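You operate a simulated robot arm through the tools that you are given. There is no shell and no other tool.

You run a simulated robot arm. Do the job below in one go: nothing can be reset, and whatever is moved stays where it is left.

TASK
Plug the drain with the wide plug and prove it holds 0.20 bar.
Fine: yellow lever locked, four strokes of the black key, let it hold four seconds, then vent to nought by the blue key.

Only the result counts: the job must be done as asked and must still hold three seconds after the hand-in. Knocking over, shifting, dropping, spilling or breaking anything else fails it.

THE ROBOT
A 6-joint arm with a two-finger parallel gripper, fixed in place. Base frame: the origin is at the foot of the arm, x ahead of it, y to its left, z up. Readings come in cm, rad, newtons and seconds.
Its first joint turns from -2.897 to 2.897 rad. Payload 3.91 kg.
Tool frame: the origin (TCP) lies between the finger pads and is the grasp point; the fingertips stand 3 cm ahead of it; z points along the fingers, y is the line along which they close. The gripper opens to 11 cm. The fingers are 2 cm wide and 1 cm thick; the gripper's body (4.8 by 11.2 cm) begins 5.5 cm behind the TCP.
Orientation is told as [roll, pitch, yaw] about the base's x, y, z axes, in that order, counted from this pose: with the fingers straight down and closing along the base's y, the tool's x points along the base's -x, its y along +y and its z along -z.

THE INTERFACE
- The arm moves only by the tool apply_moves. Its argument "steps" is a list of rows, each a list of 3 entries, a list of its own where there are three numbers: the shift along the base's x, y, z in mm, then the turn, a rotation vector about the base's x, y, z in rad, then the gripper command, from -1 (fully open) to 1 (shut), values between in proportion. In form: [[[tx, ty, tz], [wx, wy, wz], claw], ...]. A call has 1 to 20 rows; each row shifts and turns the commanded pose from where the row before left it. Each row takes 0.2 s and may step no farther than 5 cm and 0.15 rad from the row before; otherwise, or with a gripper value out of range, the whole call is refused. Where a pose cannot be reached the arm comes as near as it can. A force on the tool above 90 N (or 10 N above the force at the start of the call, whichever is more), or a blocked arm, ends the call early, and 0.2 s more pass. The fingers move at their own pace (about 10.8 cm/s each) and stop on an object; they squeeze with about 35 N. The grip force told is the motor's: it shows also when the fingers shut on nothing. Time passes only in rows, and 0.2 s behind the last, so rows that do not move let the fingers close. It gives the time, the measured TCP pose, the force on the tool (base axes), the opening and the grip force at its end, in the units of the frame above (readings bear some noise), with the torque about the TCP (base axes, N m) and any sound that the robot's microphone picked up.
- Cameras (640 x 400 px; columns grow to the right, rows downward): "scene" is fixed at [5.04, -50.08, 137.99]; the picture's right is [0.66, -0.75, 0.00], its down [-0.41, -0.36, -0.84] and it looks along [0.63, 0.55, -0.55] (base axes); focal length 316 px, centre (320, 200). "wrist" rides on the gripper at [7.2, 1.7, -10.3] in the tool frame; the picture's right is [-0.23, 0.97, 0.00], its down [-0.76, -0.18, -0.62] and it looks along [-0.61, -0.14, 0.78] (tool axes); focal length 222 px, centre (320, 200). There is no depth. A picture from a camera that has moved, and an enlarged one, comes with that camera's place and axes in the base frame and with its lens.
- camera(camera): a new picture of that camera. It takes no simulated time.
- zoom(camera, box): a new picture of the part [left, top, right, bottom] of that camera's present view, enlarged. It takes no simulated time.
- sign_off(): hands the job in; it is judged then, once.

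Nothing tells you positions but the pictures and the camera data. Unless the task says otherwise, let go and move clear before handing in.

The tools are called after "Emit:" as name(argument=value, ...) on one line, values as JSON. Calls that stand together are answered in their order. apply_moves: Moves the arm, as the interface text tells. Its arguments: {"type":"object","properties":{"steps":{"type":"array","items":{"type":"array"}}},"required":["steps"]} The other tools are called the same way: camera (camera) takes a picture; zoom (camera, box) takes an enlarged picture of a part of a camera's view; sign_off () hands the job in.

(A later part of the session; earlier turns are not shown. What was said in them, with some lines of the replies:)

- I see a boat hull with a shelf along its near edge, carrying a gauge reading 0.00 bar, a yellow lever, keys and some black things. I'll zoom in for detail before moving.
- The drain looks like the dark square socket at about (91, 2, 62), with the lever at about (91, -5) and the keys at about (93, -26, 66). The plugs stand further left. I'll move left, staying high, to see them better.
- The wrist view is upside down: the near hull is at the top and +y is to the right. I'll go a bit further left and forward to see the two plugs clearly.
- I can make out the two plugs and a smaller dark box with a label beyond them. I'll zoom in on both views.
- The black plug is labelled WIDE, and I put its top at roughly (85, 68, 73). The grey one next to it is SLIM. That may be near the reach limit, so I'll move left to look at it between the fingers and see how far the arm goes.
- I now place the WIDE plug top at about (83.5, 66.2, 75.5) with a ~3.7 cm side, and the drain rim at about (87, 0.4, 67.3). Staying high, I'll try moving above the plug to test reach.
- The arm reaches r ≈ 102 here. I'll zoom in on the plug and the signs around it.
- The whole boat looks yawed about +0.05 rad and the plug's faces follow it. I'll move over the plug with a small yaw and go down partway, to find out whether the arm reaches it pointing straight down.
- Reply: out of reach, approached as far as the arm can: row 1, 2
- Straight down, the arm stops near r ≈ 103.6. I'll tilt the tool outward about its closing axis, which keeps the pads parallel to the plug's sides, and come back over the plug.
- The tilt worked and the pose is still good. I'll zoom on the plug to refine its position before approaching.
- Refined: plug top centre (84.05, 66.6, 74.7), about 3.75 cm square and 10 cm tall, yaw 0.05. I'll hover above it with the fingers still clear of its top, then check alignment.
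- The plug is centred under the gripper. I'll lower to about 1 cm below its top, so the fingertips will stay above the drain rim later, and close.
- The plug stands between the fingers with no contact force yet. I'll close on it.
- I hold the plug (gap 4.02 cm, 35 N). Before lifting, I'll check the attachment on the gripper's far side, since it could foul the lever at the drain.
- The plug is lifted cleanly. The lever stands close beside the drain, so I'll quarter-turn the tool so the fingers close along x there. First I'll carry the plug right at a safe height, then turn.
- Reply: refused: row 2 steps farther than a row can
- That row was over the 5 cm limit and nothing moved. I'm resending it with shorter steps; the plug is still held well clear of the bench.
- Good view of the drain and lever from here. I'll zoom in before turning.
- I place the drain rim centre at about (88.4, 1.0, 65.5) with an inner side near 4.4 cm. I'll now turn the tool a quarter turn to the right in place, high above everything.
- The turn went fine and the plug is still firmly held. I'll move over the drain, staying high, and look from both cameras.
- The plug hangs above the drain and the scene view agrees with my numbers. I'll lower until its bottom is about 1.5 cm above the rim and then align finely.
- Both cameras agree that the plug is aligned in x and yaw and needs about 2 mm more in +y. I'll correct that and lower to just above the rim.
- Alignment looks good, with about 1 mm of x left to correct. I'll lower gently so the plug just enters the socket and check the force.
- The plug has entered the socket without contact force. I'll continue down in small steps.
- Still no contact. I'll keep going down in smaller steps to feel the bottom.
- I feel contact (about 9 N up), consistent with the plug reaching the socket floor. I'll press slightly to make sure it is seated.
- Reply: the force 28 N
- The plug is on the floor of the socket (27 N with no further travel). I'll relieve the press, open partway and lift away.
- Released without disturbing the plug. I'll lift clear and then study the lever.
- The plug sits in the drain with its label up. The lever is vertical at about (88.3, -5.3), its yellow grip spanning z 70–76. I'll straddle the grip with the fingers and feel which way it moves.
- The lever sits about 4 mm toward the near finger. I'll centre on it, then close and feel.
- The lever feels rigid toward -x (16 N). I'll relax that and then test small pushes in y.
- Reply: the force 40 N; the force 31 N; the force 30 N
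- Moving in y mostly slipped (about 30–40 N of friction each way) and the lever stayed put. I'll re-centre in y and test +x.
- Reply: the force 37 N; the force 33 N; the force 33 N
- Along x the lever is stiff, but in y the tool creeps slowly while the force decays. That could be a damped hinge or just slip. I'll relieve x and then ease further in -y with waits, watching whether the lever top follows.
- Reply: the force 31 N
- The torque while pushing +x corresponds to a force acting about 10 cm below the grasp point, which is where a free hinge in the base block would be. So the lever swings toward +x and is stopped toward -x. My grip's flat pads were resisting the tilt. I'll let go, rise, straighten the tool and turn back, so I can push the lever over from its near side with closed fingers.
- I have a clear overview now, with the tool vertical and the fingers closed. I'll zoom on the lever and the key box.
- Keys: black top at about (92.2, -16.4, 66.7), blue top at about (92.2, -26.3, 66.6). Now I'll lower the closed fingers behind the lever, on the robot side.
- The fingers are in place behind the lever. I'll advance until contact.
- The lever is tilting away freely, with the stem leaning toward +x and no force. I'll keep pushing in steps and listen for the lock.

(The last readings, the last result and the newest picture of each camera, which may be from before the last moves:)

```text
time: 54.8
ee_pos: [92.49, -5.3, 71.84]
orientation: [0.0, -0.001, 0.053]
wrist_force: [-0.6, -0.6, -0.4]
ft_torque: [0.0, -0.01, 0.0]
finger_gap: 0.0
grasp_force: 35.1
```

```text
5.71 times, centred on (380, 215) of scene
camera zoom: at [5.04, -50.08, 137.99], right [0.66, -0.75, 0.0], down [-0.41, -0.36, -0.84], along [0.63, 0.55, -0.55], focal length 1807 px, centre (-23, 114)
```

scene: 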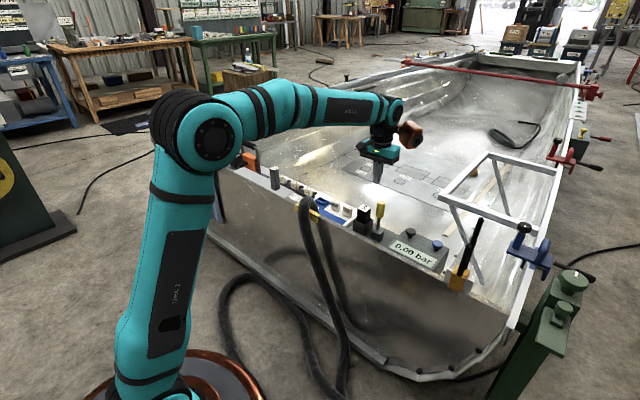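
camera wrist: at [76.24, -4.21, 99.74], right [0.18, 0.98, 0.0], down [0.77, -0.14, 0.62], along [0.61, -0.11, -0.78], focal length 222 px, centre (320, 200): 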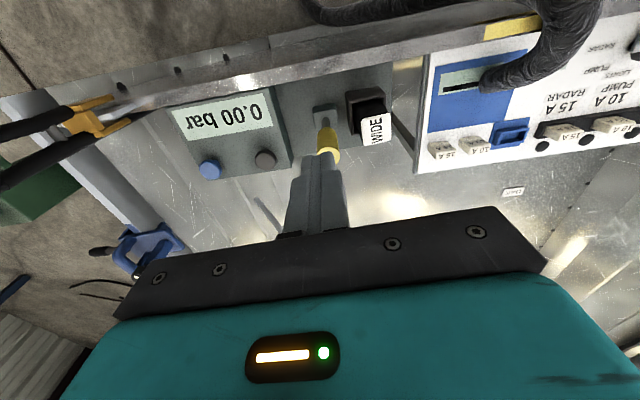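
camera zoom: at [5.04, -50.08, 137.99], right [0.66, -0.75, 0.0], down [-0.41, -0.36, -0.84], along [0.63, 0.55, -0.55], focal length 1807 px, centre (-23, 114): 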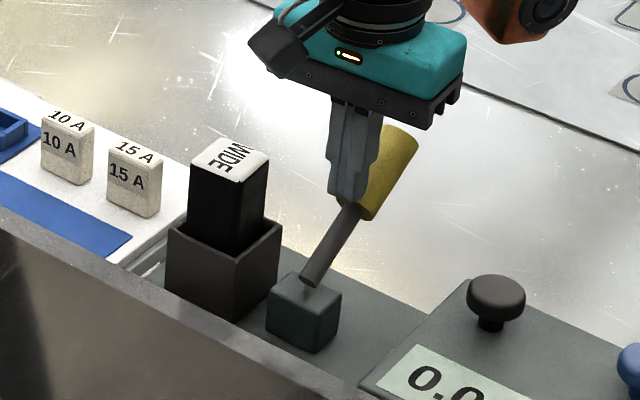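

Emit:
apply_moves(steps=[[[3, 0, -4], [0, 0, 0], 1], [[3, 0, -4], [0, 0, 0], 1], [[0, 0, 0], [0, 0, 0], 1]])

Emit:
zoom(camera="scene", box=[340, 180, 420, 250])

Emit:
zoom(camera="wrist", box=[220, 40, 440, 240])

```text
time: 55.6
ee_pos: [93.14, -5.33, 71.06]
orientation: [-0.001, 0.002, 0.053]
wrist_force: [-0.6, -0.2, 0.4]
ft_torque: [-0.01, 0.0, 0.02]
finger_gap: 0.02
grasp_force: 34.9
```

```text
5.71 times, centred on (380, 215) of scene
camera zoom: at [5.04, -50.08, 137.99], right [0.66, -0.75, 0.0], down [-0.41, -0.36, -0.84], along [0.63, 0.55, -0.55], focal length 1807 px, centre (-23, 114)
```

zoom: 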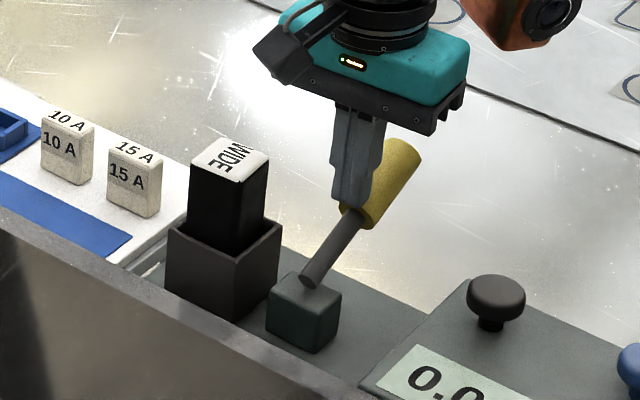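

```text
2.00 times, centred on (330, 140) of wrist
camera zoom: at [85.92, -3.95, 81.23], right [0.18, 0.98, 0.0], down [0.77, -0.14, 0.62], along [0.61, -0.11, -0.78], focal length 444 px, centre (300, 320)
```

zoom: 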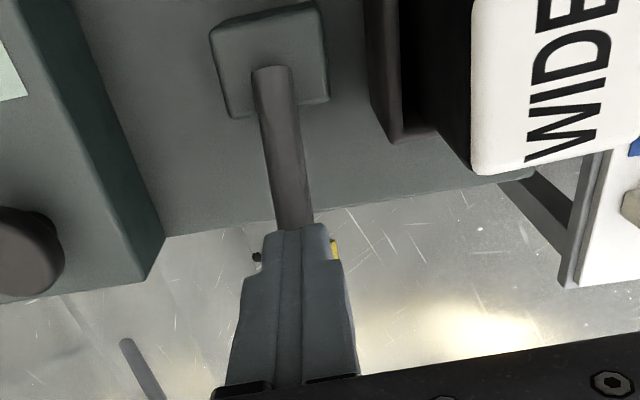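

Emit:
apply_moves(steps=[[[3, 0, -4], [0, 0, 0], 1], [[3, 0, -4], [0, 0, 0], 1], [[0, 0, 0], [0, 0, 0], 1]])

Emit:
apply_moves(steps=[[[2, 0, -4], [0, 0, 0], 1], [[2, 0, -4], [0, 0, 0], 1], [[0, 0, 0], [0, 0, 0], 1]])

Emit:
zoom(camera="scene", box=[340, 180, 420, 250])

Emit:
zoom(camera="wrist", box=[220, 40, 440, 240])

```text
time: 56.4
ee_pos: [93.49, -5.36, 70.73]
orientation: [0.001, -0.004, 0.053]
wrist_force: [-49.9, 6.2, 52.9]
ft_torque: [0.05, 0.91, -0.03]
finger_gap: 0.0
grasp_force: 35.0
```

```text
time: 56.8
ee_pos: [93.74, -5.28, 70.74]
orientation: [0.001, -0.005, 0.052]
wrist_force: [-30.1, 4.2, 42.3]
ft_torque: [0.08, 0.44, 0.0]
finger_gap: 0.0
grasp_force: 35.2
stopped in row 1: the force on the tool passed its limit at 98 N (the readings are from after the stop); the commanded pose is now the measured one
```

```text
5.71 times, centred on (380, 215) of scene
camera zoom: at [5.04, -50.08, 137.99], right [0.66, -0.75, 0.0], down [-0.41, -0.36, -0.84], along [0.63, 0.55, -0.55], focal length 1807 px, centre (-23, 114)
```

zoom: 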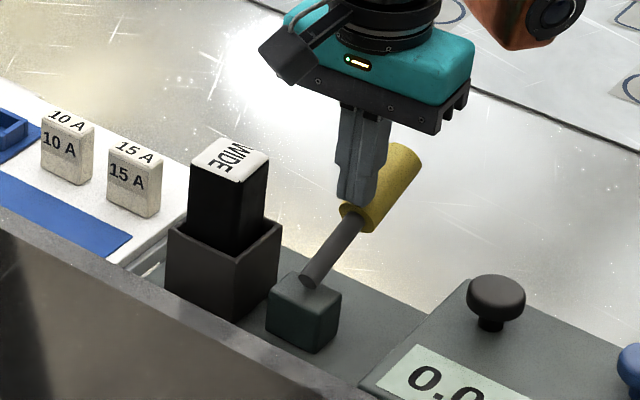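

```text
2.00 times, centred on (330, 140) of wrist
camera zoom: at [86.44, -4.02, 80.99], right [0.18, 0.98, 0.0], down [0.77, -0.14, 0.63], along [0.62, -0.11, -0.78], focal length 444 px, centre (300, 320)
```

zoom: 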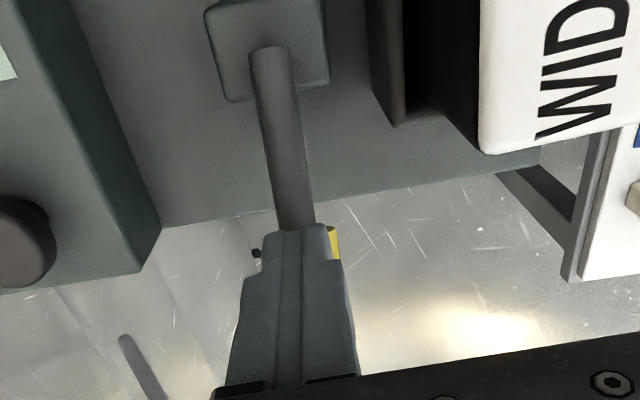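

The lever has hit a firm end stop at roughly 50–55° tilt, so this should be its locked position. I'll back the fingers off gently and check that it stays there.

Emit:
apply_moves(steps=[[[-2, 0, 2], [0, 0, 0], 1], [[-5, 0, 5], [0, 0, 0], 1], [[-10, 0, 10], [0, 0, 0], 1], [[-15, 0, 20], [0, 0, 0], 1], [[-15, 0, 30], [0, 0, 0], 1], [[0, 0, 40], [0, 0, 0], 1], [[0, 0, 40], [0, 0, 0], 1], [[0, 0, 0], [0, 0, 0], 1]])

Emit:
zoom(camera="scene", box=[340, 180, 480, 280])

Emit:
zoom(camera="wrist", box=[150, 50, 430, 230])

```text
time: 58.5
ee_pos: [89.05, -5.45, 84.9]
orientation: [0.0, -0.001, 0.052]
wrist_force: [-0.7, 0.0, -0.7]
ft_torque: [-0.02, -0.01, 0.01]
finger_gap: 0.01
grasp_force: 35.1
```

```text
4.00 times, centred on (410, 230) of scene
camera zoom: at [5.04, -50.08, 137.99], right [0.66, -0.75, 0.0], down [-0.41, -0.36, -0.84], along [0.63, 0.55, -0.55], focal length 1265 px, centre (-40, 80)
```

zoom: 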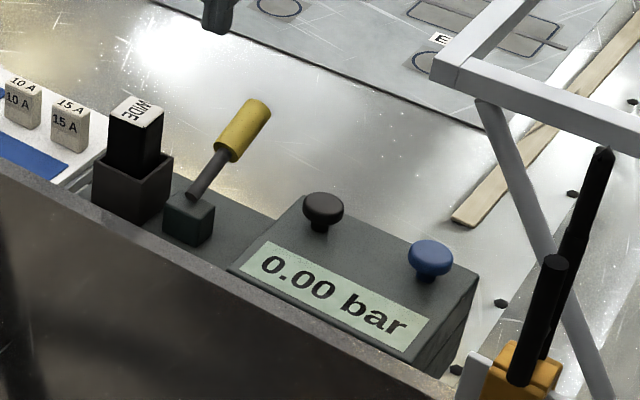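

```text
2.22 times, centred on (290, 140) of wrist
camera zoom: at [81.89, -4.1, 95.12], right [0.18, 0.98, 0.0], down [0.77, -0.14, 0.62], along [0.61, -0.11, -0.78], focal length 494 px, centre (387, 333)
```

zoom: 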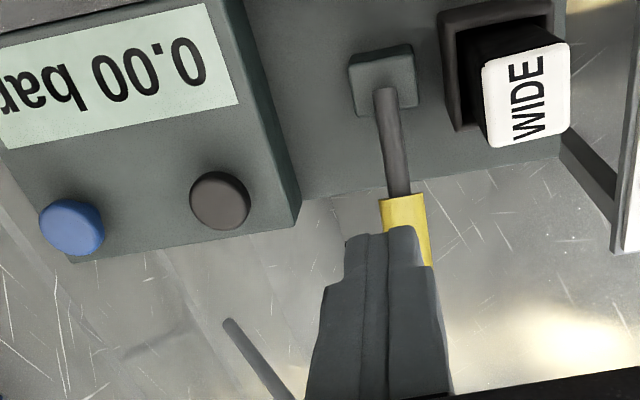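

The lever stays tilted at its stop, the plug is seated and the gauge reads 0.00 bar. Next I'll go above the black key at (92.2, -16.35, 66.7), clear of the lever.

Emit:
apply_moves(steps=[[[10, -35, 0], [0, 0, 0], 1], [[10, -37, 0], [0, 0, 0], 1], [[11, -37, 0], [0, 0, 0], 1], [[0, 0, -40], [0, 0, 0], 1], [[0, 0, -50], [0, 0, 0], 1], [[0, 0, -30], [0, 0, 0], 1], [[0, 0, 0], [0, 0, 0], 1]])

Emit:
zoom(camera="scene", box=[380, 190, 480, 280])

Emit:
zoom(camera="wrist", box=[200, 50, 440, 240])

```text
time: 60.1
ee_pos: [92.44, -16.6, 72.98]
orientation: [-0.001, 0.0, 0.051]
wrist_force: [-1.3, 0.1, -0.7]
ft_torque: [-0.04, 0.02, 0.01]
finger_gap: 0.0
grasp_force: 35.0
```

```text
4.44 times, centred on (430, 235) of scene
camera zoom: at [5.04, -50.08, 137.99], right [0.66, -0.75, 0.0], down [-0.41, -0.36, -0.84], along [0.63, 0.55, -0.55], focal length 1406 px, centre (-169, 44)
```

zoom: 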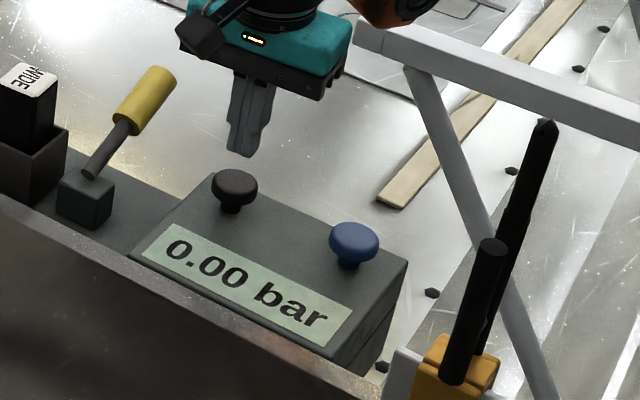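

```text
2.11 times, centred on (320, 145) of wrist
camera zoom: at [85.05, -15.17, 83.19], right [0.18, 0.98, 0.0], down [0.77, -0.14, 0.62], along [0.61, -0.11, -0.78], focal length 468 px, centre (320, 316)
```

zoom: 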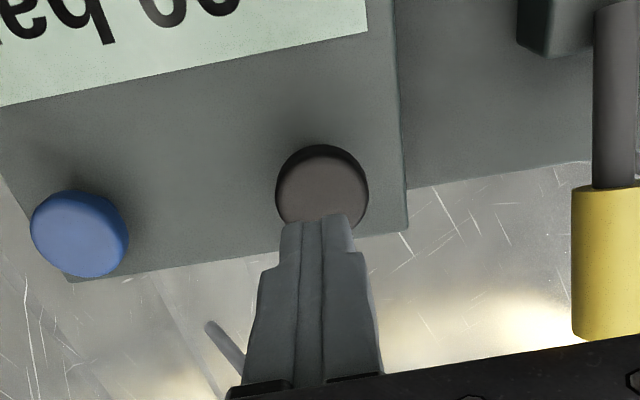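

The tip is just above the black key. I'll nudge 3 mm back and lower slowly to feel how far it travels.

Emit:
apply_moves(steps=[[[-3, 1, -10], [0, 0, 0], 1], [[0, 0, -10], [0, 0, 0], 1], [[0, 0, -7], [0, 0, 0], 1], [[0, 0, 0], [0, 0, 0], 1]])

Emit:
zoom(camera="scene", box=[390, 205, 450, 265])

```text
time: 61.1
ee_pos: [91.93, -16.29, 70.31]
orientation: [0.0, 0.0, 0.053]
wrist_force: [-0.7, -0.5, 0.8]
ft_torque: [-0.01, -0.02, 0.03]
finger_gap: 0.0
grasp_force: 35.1
```

```text
6.67 times, centred on (420, 235) of scene
camera zoom: at [5.04, -50.08, 137.99], right [0.66, -0.75, 0.0], down [-0.41, -0.36, -0.84], along [0.63, 0.55, -0.55], focal length 2108 px, centre (-347, -33)
```

zoom: 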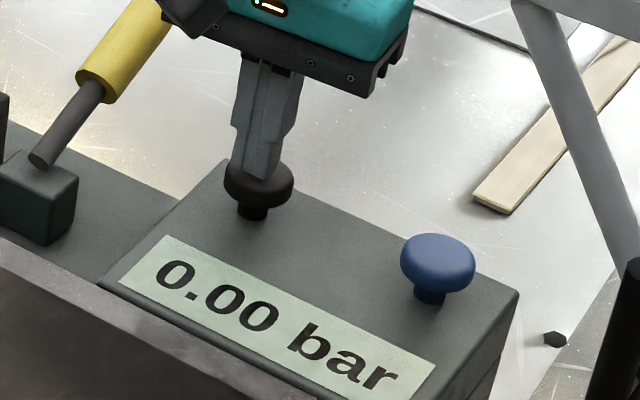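

Emit:
apply_moves(steps=[[[0, 0, -3], [0, 0, 0], 1], [[0, 0, 0], [0, 0, 0], 1]])

Emit:
apply_moves(steps=[[[0, 0, -2], [0, 0, 0], 1], [[0, 0, 0], [0, 0, 0], 1]])

Emit:
apply_moves(steps=[[[0, 0, -2], [0, 0, 0], 1], [[0, 0, 0], [0, 0, 0], 1]])

Emit:
zoom(camera="scene", box=[390, 205, 450, 265])

```text
time: 61.8
ee_pos: [91.96, -16.45, 69.91]
orientation: [0.0, 0.0, 0.054]
wrist_force: [-0.5, -0.2, 0.5]
ft_torque: [0.01, 0.01, -0.02]
finger_gap: 0.02
grasp_force: 35.2
```

```text
time: 62.4
ee_pos: [92.07, -16.31, 69.75]
orientation: [0.0, 0.0, 0.051]
wrist_force: [-0.2, -0.8, 0.7]
ft_torque: [-0.04, 0.03, -0.01]
finger_gap: 0.0
grasp_force: 34.9
```

```text
time: 63.0
ee_pos: [91.96, -16.22, 69.49]
orientation: [0.0, 0.001, 0.052]
wrist_force: [0.1, 0.7, 1.2]
ft_torque: [0.02, 0.02, 0.02]
finger_gap: 0.0
grasp_force: 35.0
```

```text
6.67 times, centred on (420, 235) of scene
camera zoom: at [5.04, -50.08, 137.99], right [0.66, -0.75, 0.0], down [-0.41, -0.36, -0.84], along [0.63, 0.55, -0.55], focal length 2108 px, centre (-347, -33)
```

zoom: 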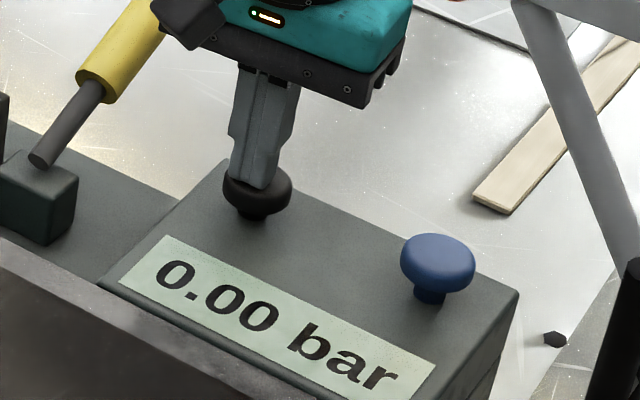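

Emit:
apply_moves(steps=[[[0, 0, -2], [0, 0, 0], 1], [[0, 0, 0], [0, 0, 0], 1]])

Emit:
apply_moves(steps=[[[0, 0, -2], [0, 0, 0], 1], [[0, 0, 0], [0, 0, 0], 1]])

Emit:
zoom(camera="scene", box=[390, 205, 450, 265])

```text
time: 63.5
ee_pos: [92.06, -16.19, 69.29]
orientation: [0.001, 0.001, 0.051]
wrist_force: [-0.2, -1.8, 1.1]
ft_torque: [-0.05, -0.03, 0.0]
finger_gap: 0.02
grasp_force: 35.3
```

```text
time: 64.2
ee_pos: [92.08, -16.14, 69.14]
orientation: [0.001, 0.001, 0.053]
wrist_force: [0.7, -1.8, 3.2]
ft_torque: [0.0, -0.03, 0.0]
finger_gap: 0.02
grasp_force: 35.3
```

```text
6.67 times, centred on (420, 235) of scene
camera zoom: at [5.04, -50.08, 137.99], right [0.66, -0.75, 0.0], down [-0.41, -0.36, -0.84], along [0.63, 0.55, -0.55], focal length 2108 px, centre (-347, -33)
```

zoom: 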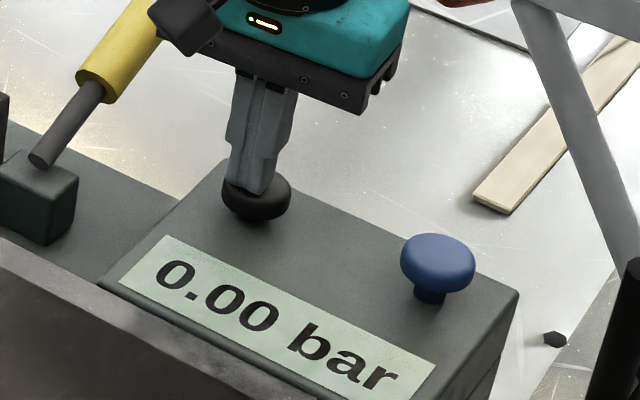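

The key is travelling down with about 3 N. I'll continue to the bottom of its stroke.

Emit:
apply_moves(steps=[[[0, 0, -2], [0, 0, 0], 1], [[0, 0, 0], [0, 0, 0], 1]])

Emit:
apply_moves(steps=[[[0, 0, -2], [0, 0, 0], 1], [[0, 0, 0], [0, 0, 0], 1]])

Emit:
zoom(camera="scene", box=[390, 205, 450, 265])

```text
time: 64.8
ee_pos: [92.03, -16.1, 69.05]
orientation: [0.0, -0.001, 0.052]
wrist_force: [0.6, 1.1, 2.7]
ft_torque: [0.02, 0.01, 0.01]
finger_gap: 0.0
grasp_force: 35.2
heard: click
```

```text
time: 65.3
ee_pos: [91.93, -16.29, 68.78]
orientation: [0.001, 0.0, 0.052]
wrist_force: [-0.1, 1.4, 2.7]
ft_torque: [0.04, 0.03, -0.01]
finger_gap: 0.0
grasp_force: 35.2
```

```text
6.67 times, centred on (420, 235) of scene
camera zoom: at [5.04, -50.08, 137.99], right [0.66, -0.75, 0.0], down [-0.41, -0.36, -0.84], along [0.63, 0.55, -0.55], focal length 2108 px, centre (-347, -33)
```

zoom: 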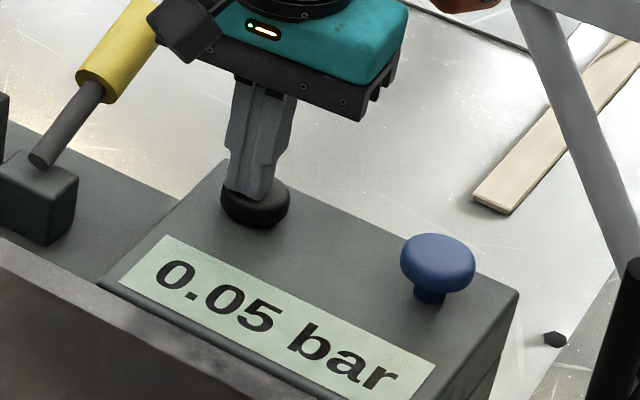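

Click heard and the gauge reads 0.05 bar: one stroke. I'll release fully and confirm the pressure is holding.

Emit:
apply_moves(steps=[[[0, 0, 9], [0, 0, 0], 1], [[0, 0, 9], [0, 0, 0], 1], [[0, 0, 0], [0, 0, 0], 1]])

Emit:
zoom(camera="scene", box=[390, 205, 450, 265])

```text
time: 66.2
ee_pos: [92.12, -16.23, 70.59]
orientation: [0.0, 0.0, 0.052]
wrist_force: [0.3, -0.3, 0.2]
ft_torque: [-0.03, -0.03, 0.03]
finger_gap: 0.0
grasp_force: 34.6
```

```text
6.67 times, centred on (420, 235) of scene
camera zoom: at [5.04, -50.08, 137.99], right [0.66, -0.75, 0.0], down [-0.41, -0.36, -0.84], along [0.63, 0.55, -0.55], focal length 2108 px, centre (-347, -33)
```

zoom: 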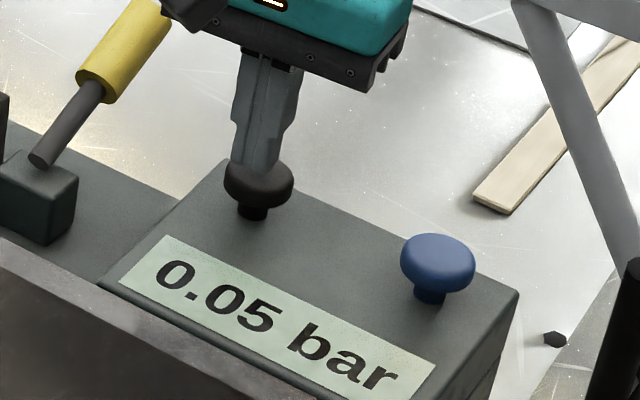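

The key sprang back and the gauge still shows 0.05 bar, so the pressure holds. Second stroke now.

Emit:
apply_moves(steps=[[[0, 0, -9], [0, 0, 0], 1], [[0, 0, -9], [0, 0, 0], 1], [[0, 0, 0], [0, 0, 0], 1], [[0, 0, 9], [0, 0, 0], 1], [[0, 0, 9], [0, 0, 0], 1], [[0, 0, 0], [0, 0, 0], 1]])

Emit:
zoom(camera="scene", box=[390, 205, 450, 265])

```text
time: 67.5
ee_pos: [92.04, -16.34, 70.5]
orientation: [0.0, 0.001, 0.053]
wrist_force: [1.0, -0.1, -0.6]
ft_torque: [-0.01, 0.01, 0.01]
finger_gap: 0.0
grasp_force: 34.8
heard: click
```

```text
6.67 times, centred on (420, 235) of scene
camera zoom: at [5.04, -50.08, 137.99], right [0.66, -0.75, 0.0], down [-0.41, -0.36, -0.84], along [0.63, 0.55, -0.55], focal length 2108 px, centre (-347, -33)
```

zoom: 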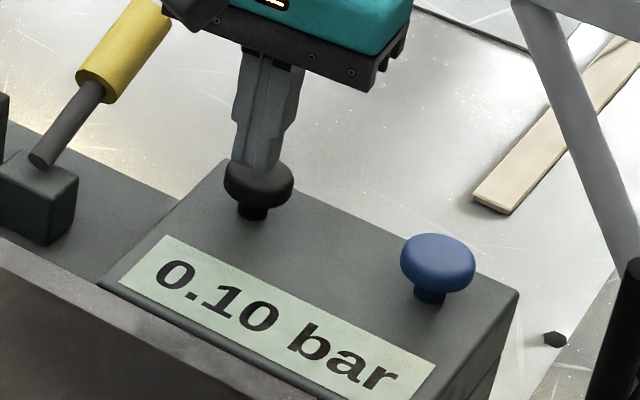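

0.10 bar after two strokes. Third stroke next.

Emit:
apply_moves(steps=[[[0, 0, -9], [0, 0, 0], 1], [[0, 0, -9], [0, 0, 0], 1], [[0, 0, 0], [0, 0, 0], 1], [[0, 0, 9], [0, 0, 0], 1], [[0, 0, 9], [0, 0, 0], 1], [[0, 0, 0], [0, 0, 0], 1]])

Emit:
zoom(camera="scene", box=[390, 205, 450, 265])

```text
time: 69.0
ee_pos: [92.04, -16.19, 70.68]
orientation: [0.0, -0.003, 0.051]
wrist_force: [0.6, 1.0, -0.3]
ft_torque: [-0.01, 0.0, 0.02]
finger_gap: 0.01
grasp_force: 34.7
heard: click
```

```text
6.67 times, centred on (420, 235) of scene
camera zoom: at [5.04, -50.08, 137.99], right [0.66, -0.75, 0.0], down [-0.41, -0.36, -0.84], along [0.63, 0.55, -0.55], focal length 2108 px, centre (-347, -33)
```

zoom: 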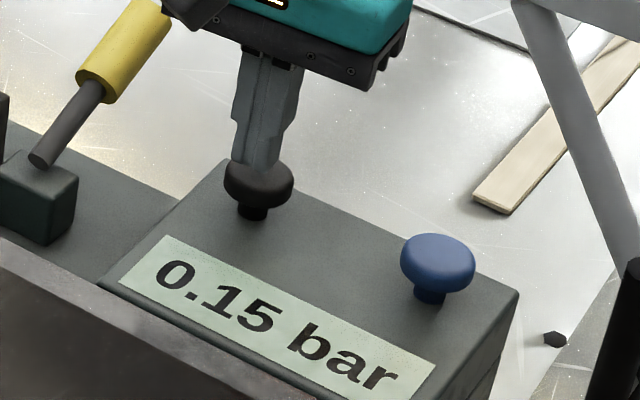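

0.15 bar after three strokes. Fourth and last stroke.

Emit:
apply_moves(steps=[[[0, 0, -9], [0, 0, 0], 1], [[0, 0, -9], [0, 0, 0], 1], [[0, 0, 0], [0, 0, 0], 1], [[0, 0, 9], [0, 0, 0], 1], [[0, 0, 9], [0, 0, 0], 1], [[0, 0, 0], [0, 0, 0], 1]])

Emit:
zoom(camera="scene", box=[390, 205, 450, 265])

```text
time: 70.3
ee_pos: [92.02, -16.18, 70.54]
orientation: [-0.001, 0.0, 0.053]
wrist_force: [1.1, -0.6, 0.1]
ft_torque: [-0.02, 0.03, 0.01]
finger_gap: 0.0
grasp_force: 35.0
heard: click
```

```text
6.67 times, centred on (420, 235) of scene
camera zoom: at [5.04, -50.08, 137.99], right [0.66, -0.75, 0.0], down [-0.41, -0.36, -0.84], along [0.63, 0.55, -0.55], focal length 2108 px, centre (-347, -33)
```

zoom: 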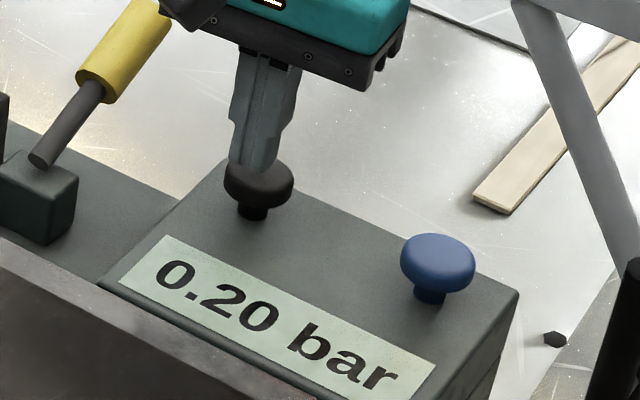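

0.20 bar reached at about t = 69.7 s. I'll lift off, move above the blue key at (92.1, -26.2), and let the pressure stand past four seconds before touching it.

Emit:
apply_moves(steps=[[[0, 0, 30], [0, 0, 0], 1], [[0, -35, 0], [0, 0, 0], 1], [[1, -35, 0], [0, 0, 0], 1], [[0, -30, 0], [0, 0, 0], 1], [[0, 0, 0], [0, 0, 0], 1], [[0, 0, 0], [0, 0, 0], 1]])

Emit:
zoom(camera="scene", box=[390, 195, 470, 275])

Emit:
zoom(camera="wrist", box=[200, 50, 440, 240])

```text
time: 71.8
ee_pos: [92.38, -26.33, 73.68]
orientation: [0.0, 0.002, 0.052]
wrist_force: [-0.3, -0.4, -0.4]
ft_torque: [0.0, -0.02, 0.01]
finger_gap: 0.0
grasp_force: 34.9
```

```text
5.00 times, centred on (430, 235) of scene
camera zoom: at [5.04, -50.08, 137.99], right [0.66, -0.75, 0.0], down [-0.41, -0.36, -0.84], along [0.63, 0.55, -0.55], focal length 1581 px, centre (-230, 25)
```

zoom: 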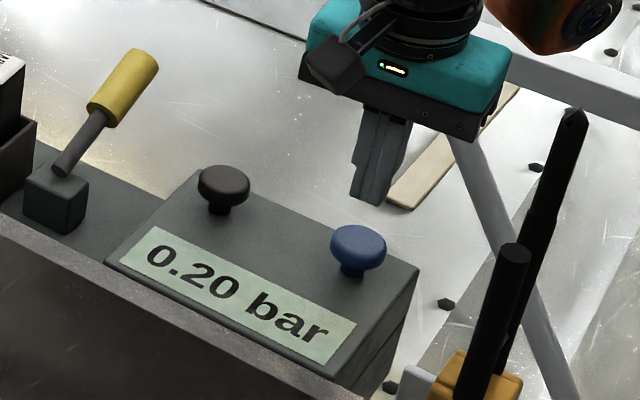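

```text
2.11 times, centred on (320, 145) of wrist
camera zoom: at [84.95, -24.94, 83.83], right [0.18, 0.98, 0.0], down [0.77, -0.14, 0.62], along [0.61, -0.11, -0.78], focal length 468 px, centre (320, 316)
```

zoom: 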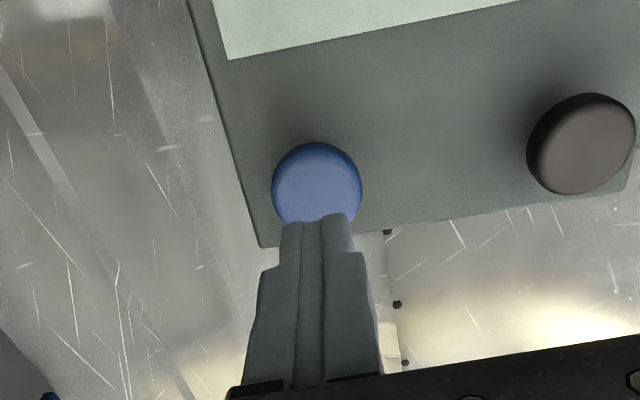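

The gauge holds at 0.20 bar and the tip is above the blue key. I'll wait about three more seconds.

Emit:
apply_moves(steps=[[[-1, -1, 0], [0, 0, 0], 1], [[0, 0, 0], [0, 0, 0], 1], [[0, 0, 0], [0, 0, 0], 1], [[0, 0, 0], [0, 0, 0], 1], [[0, 0, 0], [0, 0, 0], 1], [[0, 0, 0], [0, 0, 0], 1], [[0, 0, 0], [0, 0, 0], 1], [[0, 0, 0], [0, 0, 0], 1], [[0, 0, 0], [0, 0, 0], 1], [[0, 0, 0], [0, 0, 0], 1], [[0, 0, 0], [0, 0, 0], 1], [[0, 0, 0], [0, 0, 0], 1], [[0, 0, 0], [0, 0, 0], 1], [[0, 0, 0], [0, 0, 0], 1], [[0, 0, 0], [0, 0, 0], 1]])

Emit:
zoom(camera="scene", box=[390, 195, 470, 275])

```text
time: 75.0
ee_pos: [92.09, -26.3, 73.72]
orientation: [0.0, 0.001, 0.051]
wrist_force: [0.2, 1.0, 0.6]
ft_torque: [0.01, 0.01, -0.01]
finger_gap: 0.02
grasp_force: 34.9
```

```text
5.00 times, centred on (430, 235) of scene
camera zoom: at [5.04, -50.08, 137.99], right [0.66, -0.75, 0.0], down [-0.41, -0.36, -0.84], along [0.63, 0.55, -0.55], focal length 1581 px, centre (-230, 25)
```

zoom: 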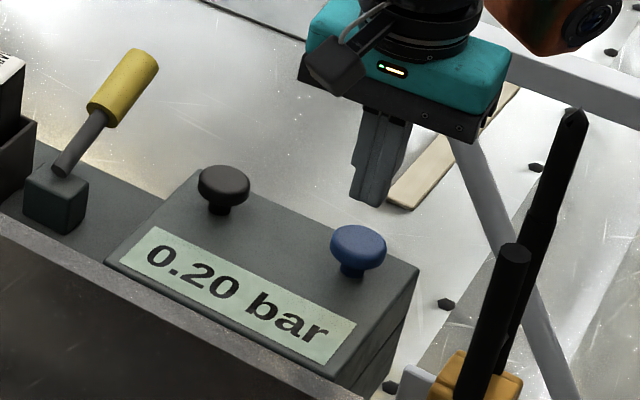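

It has held 0.20 bar for more than five seconds. Now I'll press the blue key and watch the gauge.

Emit:
apply_moves(steps=[[[0, 0, -15], [0, 0, 0], 1], [[0, 0, -15], [0, 0, 0], 1], [[0, 0, -9], [0, 0, 0], 1], [[0, 0, -7], [0, 0, 0], 1], [[0, 0, 0], [0, 0, 0], 1]])

Emit:
zoom(camera="scene", box=[390, 195, 470, 275])

```text
time: 76.2
ee_pos: [91.97, -26.38, 69.09]
orientation: [0.0, -0.002, 0.052]
wrist_force: [0.8, -0.3, 2.0]
ft_torque: [0.01, -0.01, 0.01]
finger_gap: 0.0
grasp_force: 35.0
heard: click
```

```text
5.00 times, centred on (430, 235) of scene
camera zoom: at [5.04, -50.08, 137.99], right [0.66, -0.75, 0.0], down [-0.41, -0.36, -0.84], along [0.63, 0.55, -0.55], focal length 1581 px, centre (-230, 25)
```

zoom: 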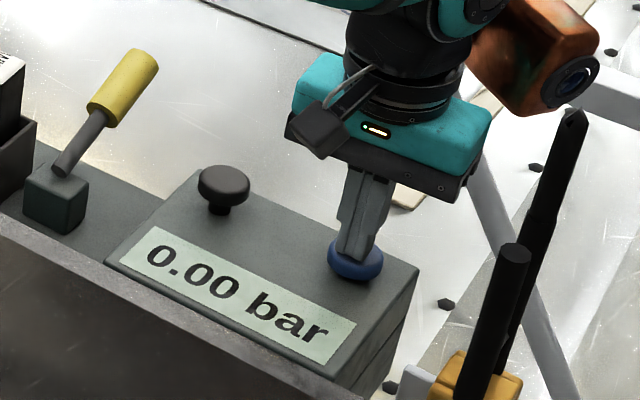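

The blue key clicked and the gauge is at 0.00 bar. I'll release it, lift straight up and move clear.

Emit:
apply_moves(steps=[[[0, 0, 10], [0, 0, 0], 1], [[0, 0, 20], [0, 0, 0], 1], [[0, 0, 40], [0, 0, 0], 1], [[0, 0, 45], [0, 0, 0], 1], [[0, 0, 45], [0, 0, 0], 1], [[0, 0, 45], [0, 0, 0], 1], [[-40, 10, 20], [0, 0, 0], 1], [[-45, 10, 0], [0, 0, 0], 1], [[-45, 10, 0], [0, 0, 0], 1], [[-45, 10, 0], [0, 0, 0], 1], [[-45, 10, 0], [0, 0, 0], 1], [[0, 0, 0], [0, 0, 0], 1], [[0, 0, 0], [0, 0, 0], 1]])

Emit:
camera(camera="scene")

Emit:
zoom(camera="scene", box=[340, 190, 480, 280])

Emit:
zoom(camera="scene", box=[180, 110, 380, 240])

```text
time: 79.0
ee_pos: [70.08, -21.54, 91.66]
orientation: [0.0, 0.001, 0.051]
wrist_force: [-0.3, -0.2, 0.0]
ft_torque: [0.02, 0.02, -0.01]
finger_gap: 0.0
grasp_force: 35.3
```

```text
taken
```

scene: 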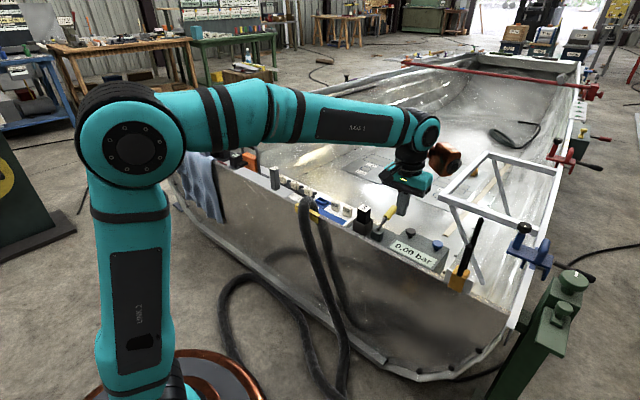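

```text
4.44 times, centred on (410, 235) of scene
camera zoom: at [5.04, -50.08, 137.99], right [0.66, -0.75, 0.0], down [-0.41, -0.36, -0.84], along [0.63, 0.55, -0.55], focal length 1406 px, centre (-80, 44)
```

zoom: 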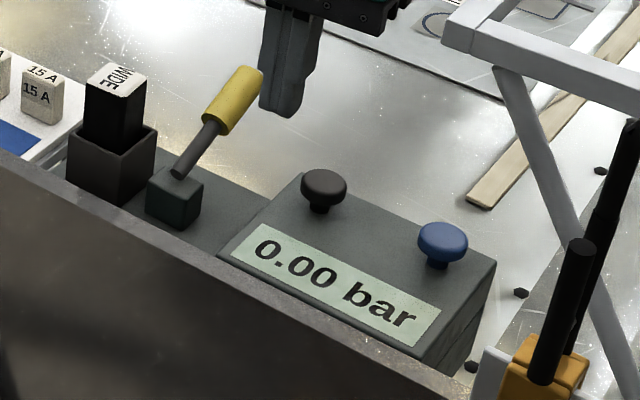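

```text
3.08 times, centred on (280, 175) of scene
camera zoom: at [5.04, -50.08, 137.99], right [0.66, -0.75, 0.0], down [-0.41, -0.36, -0.84], along [0.63, 0.55, -0.55], focal length 973 px, centre (443, 277)
```

zoom: 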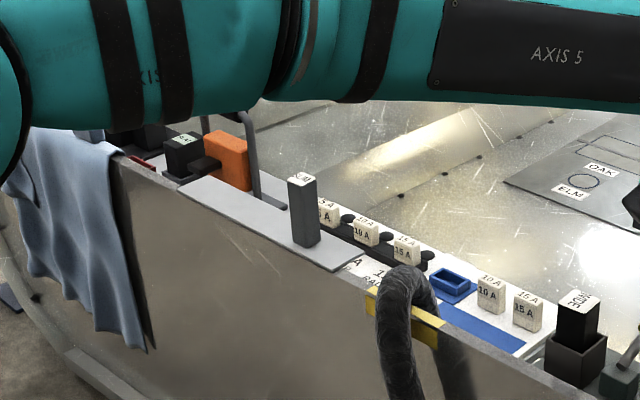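

The WIDE plug is in the drain, the lever is still at its stop, both keys are up and the gauge reads 0.00 bar. Everything else looks untouched and the arm is clear, so I'm handing in.

Emit:
sign_off()

```text
The job is handed in.
```

The drain is plugged with the wide plug, and it held 0.20 bar for more than five seconds.

- **Plug:** it went into the socket without binding and is resting on the bottom.
- **Lever:** I pushed the yellow lever over to its end stop and it stayed there. Nothing marks the locked position; I took that end as locked because the lever swings only that way and the pressure then held. At the stop the push briefly reached 98 N, and I saw no damage.
- **Pressure:** four strokes of the black key took the gauge up in steps of 0.05 to 0.20 bar. It still read 0.20 just before I vented.
- **Vent:** one press of the blue key brought the gauge to 0.00 bar.

The last pictures showed nothing else on the bench moved, and the arm was clear when I handed in.
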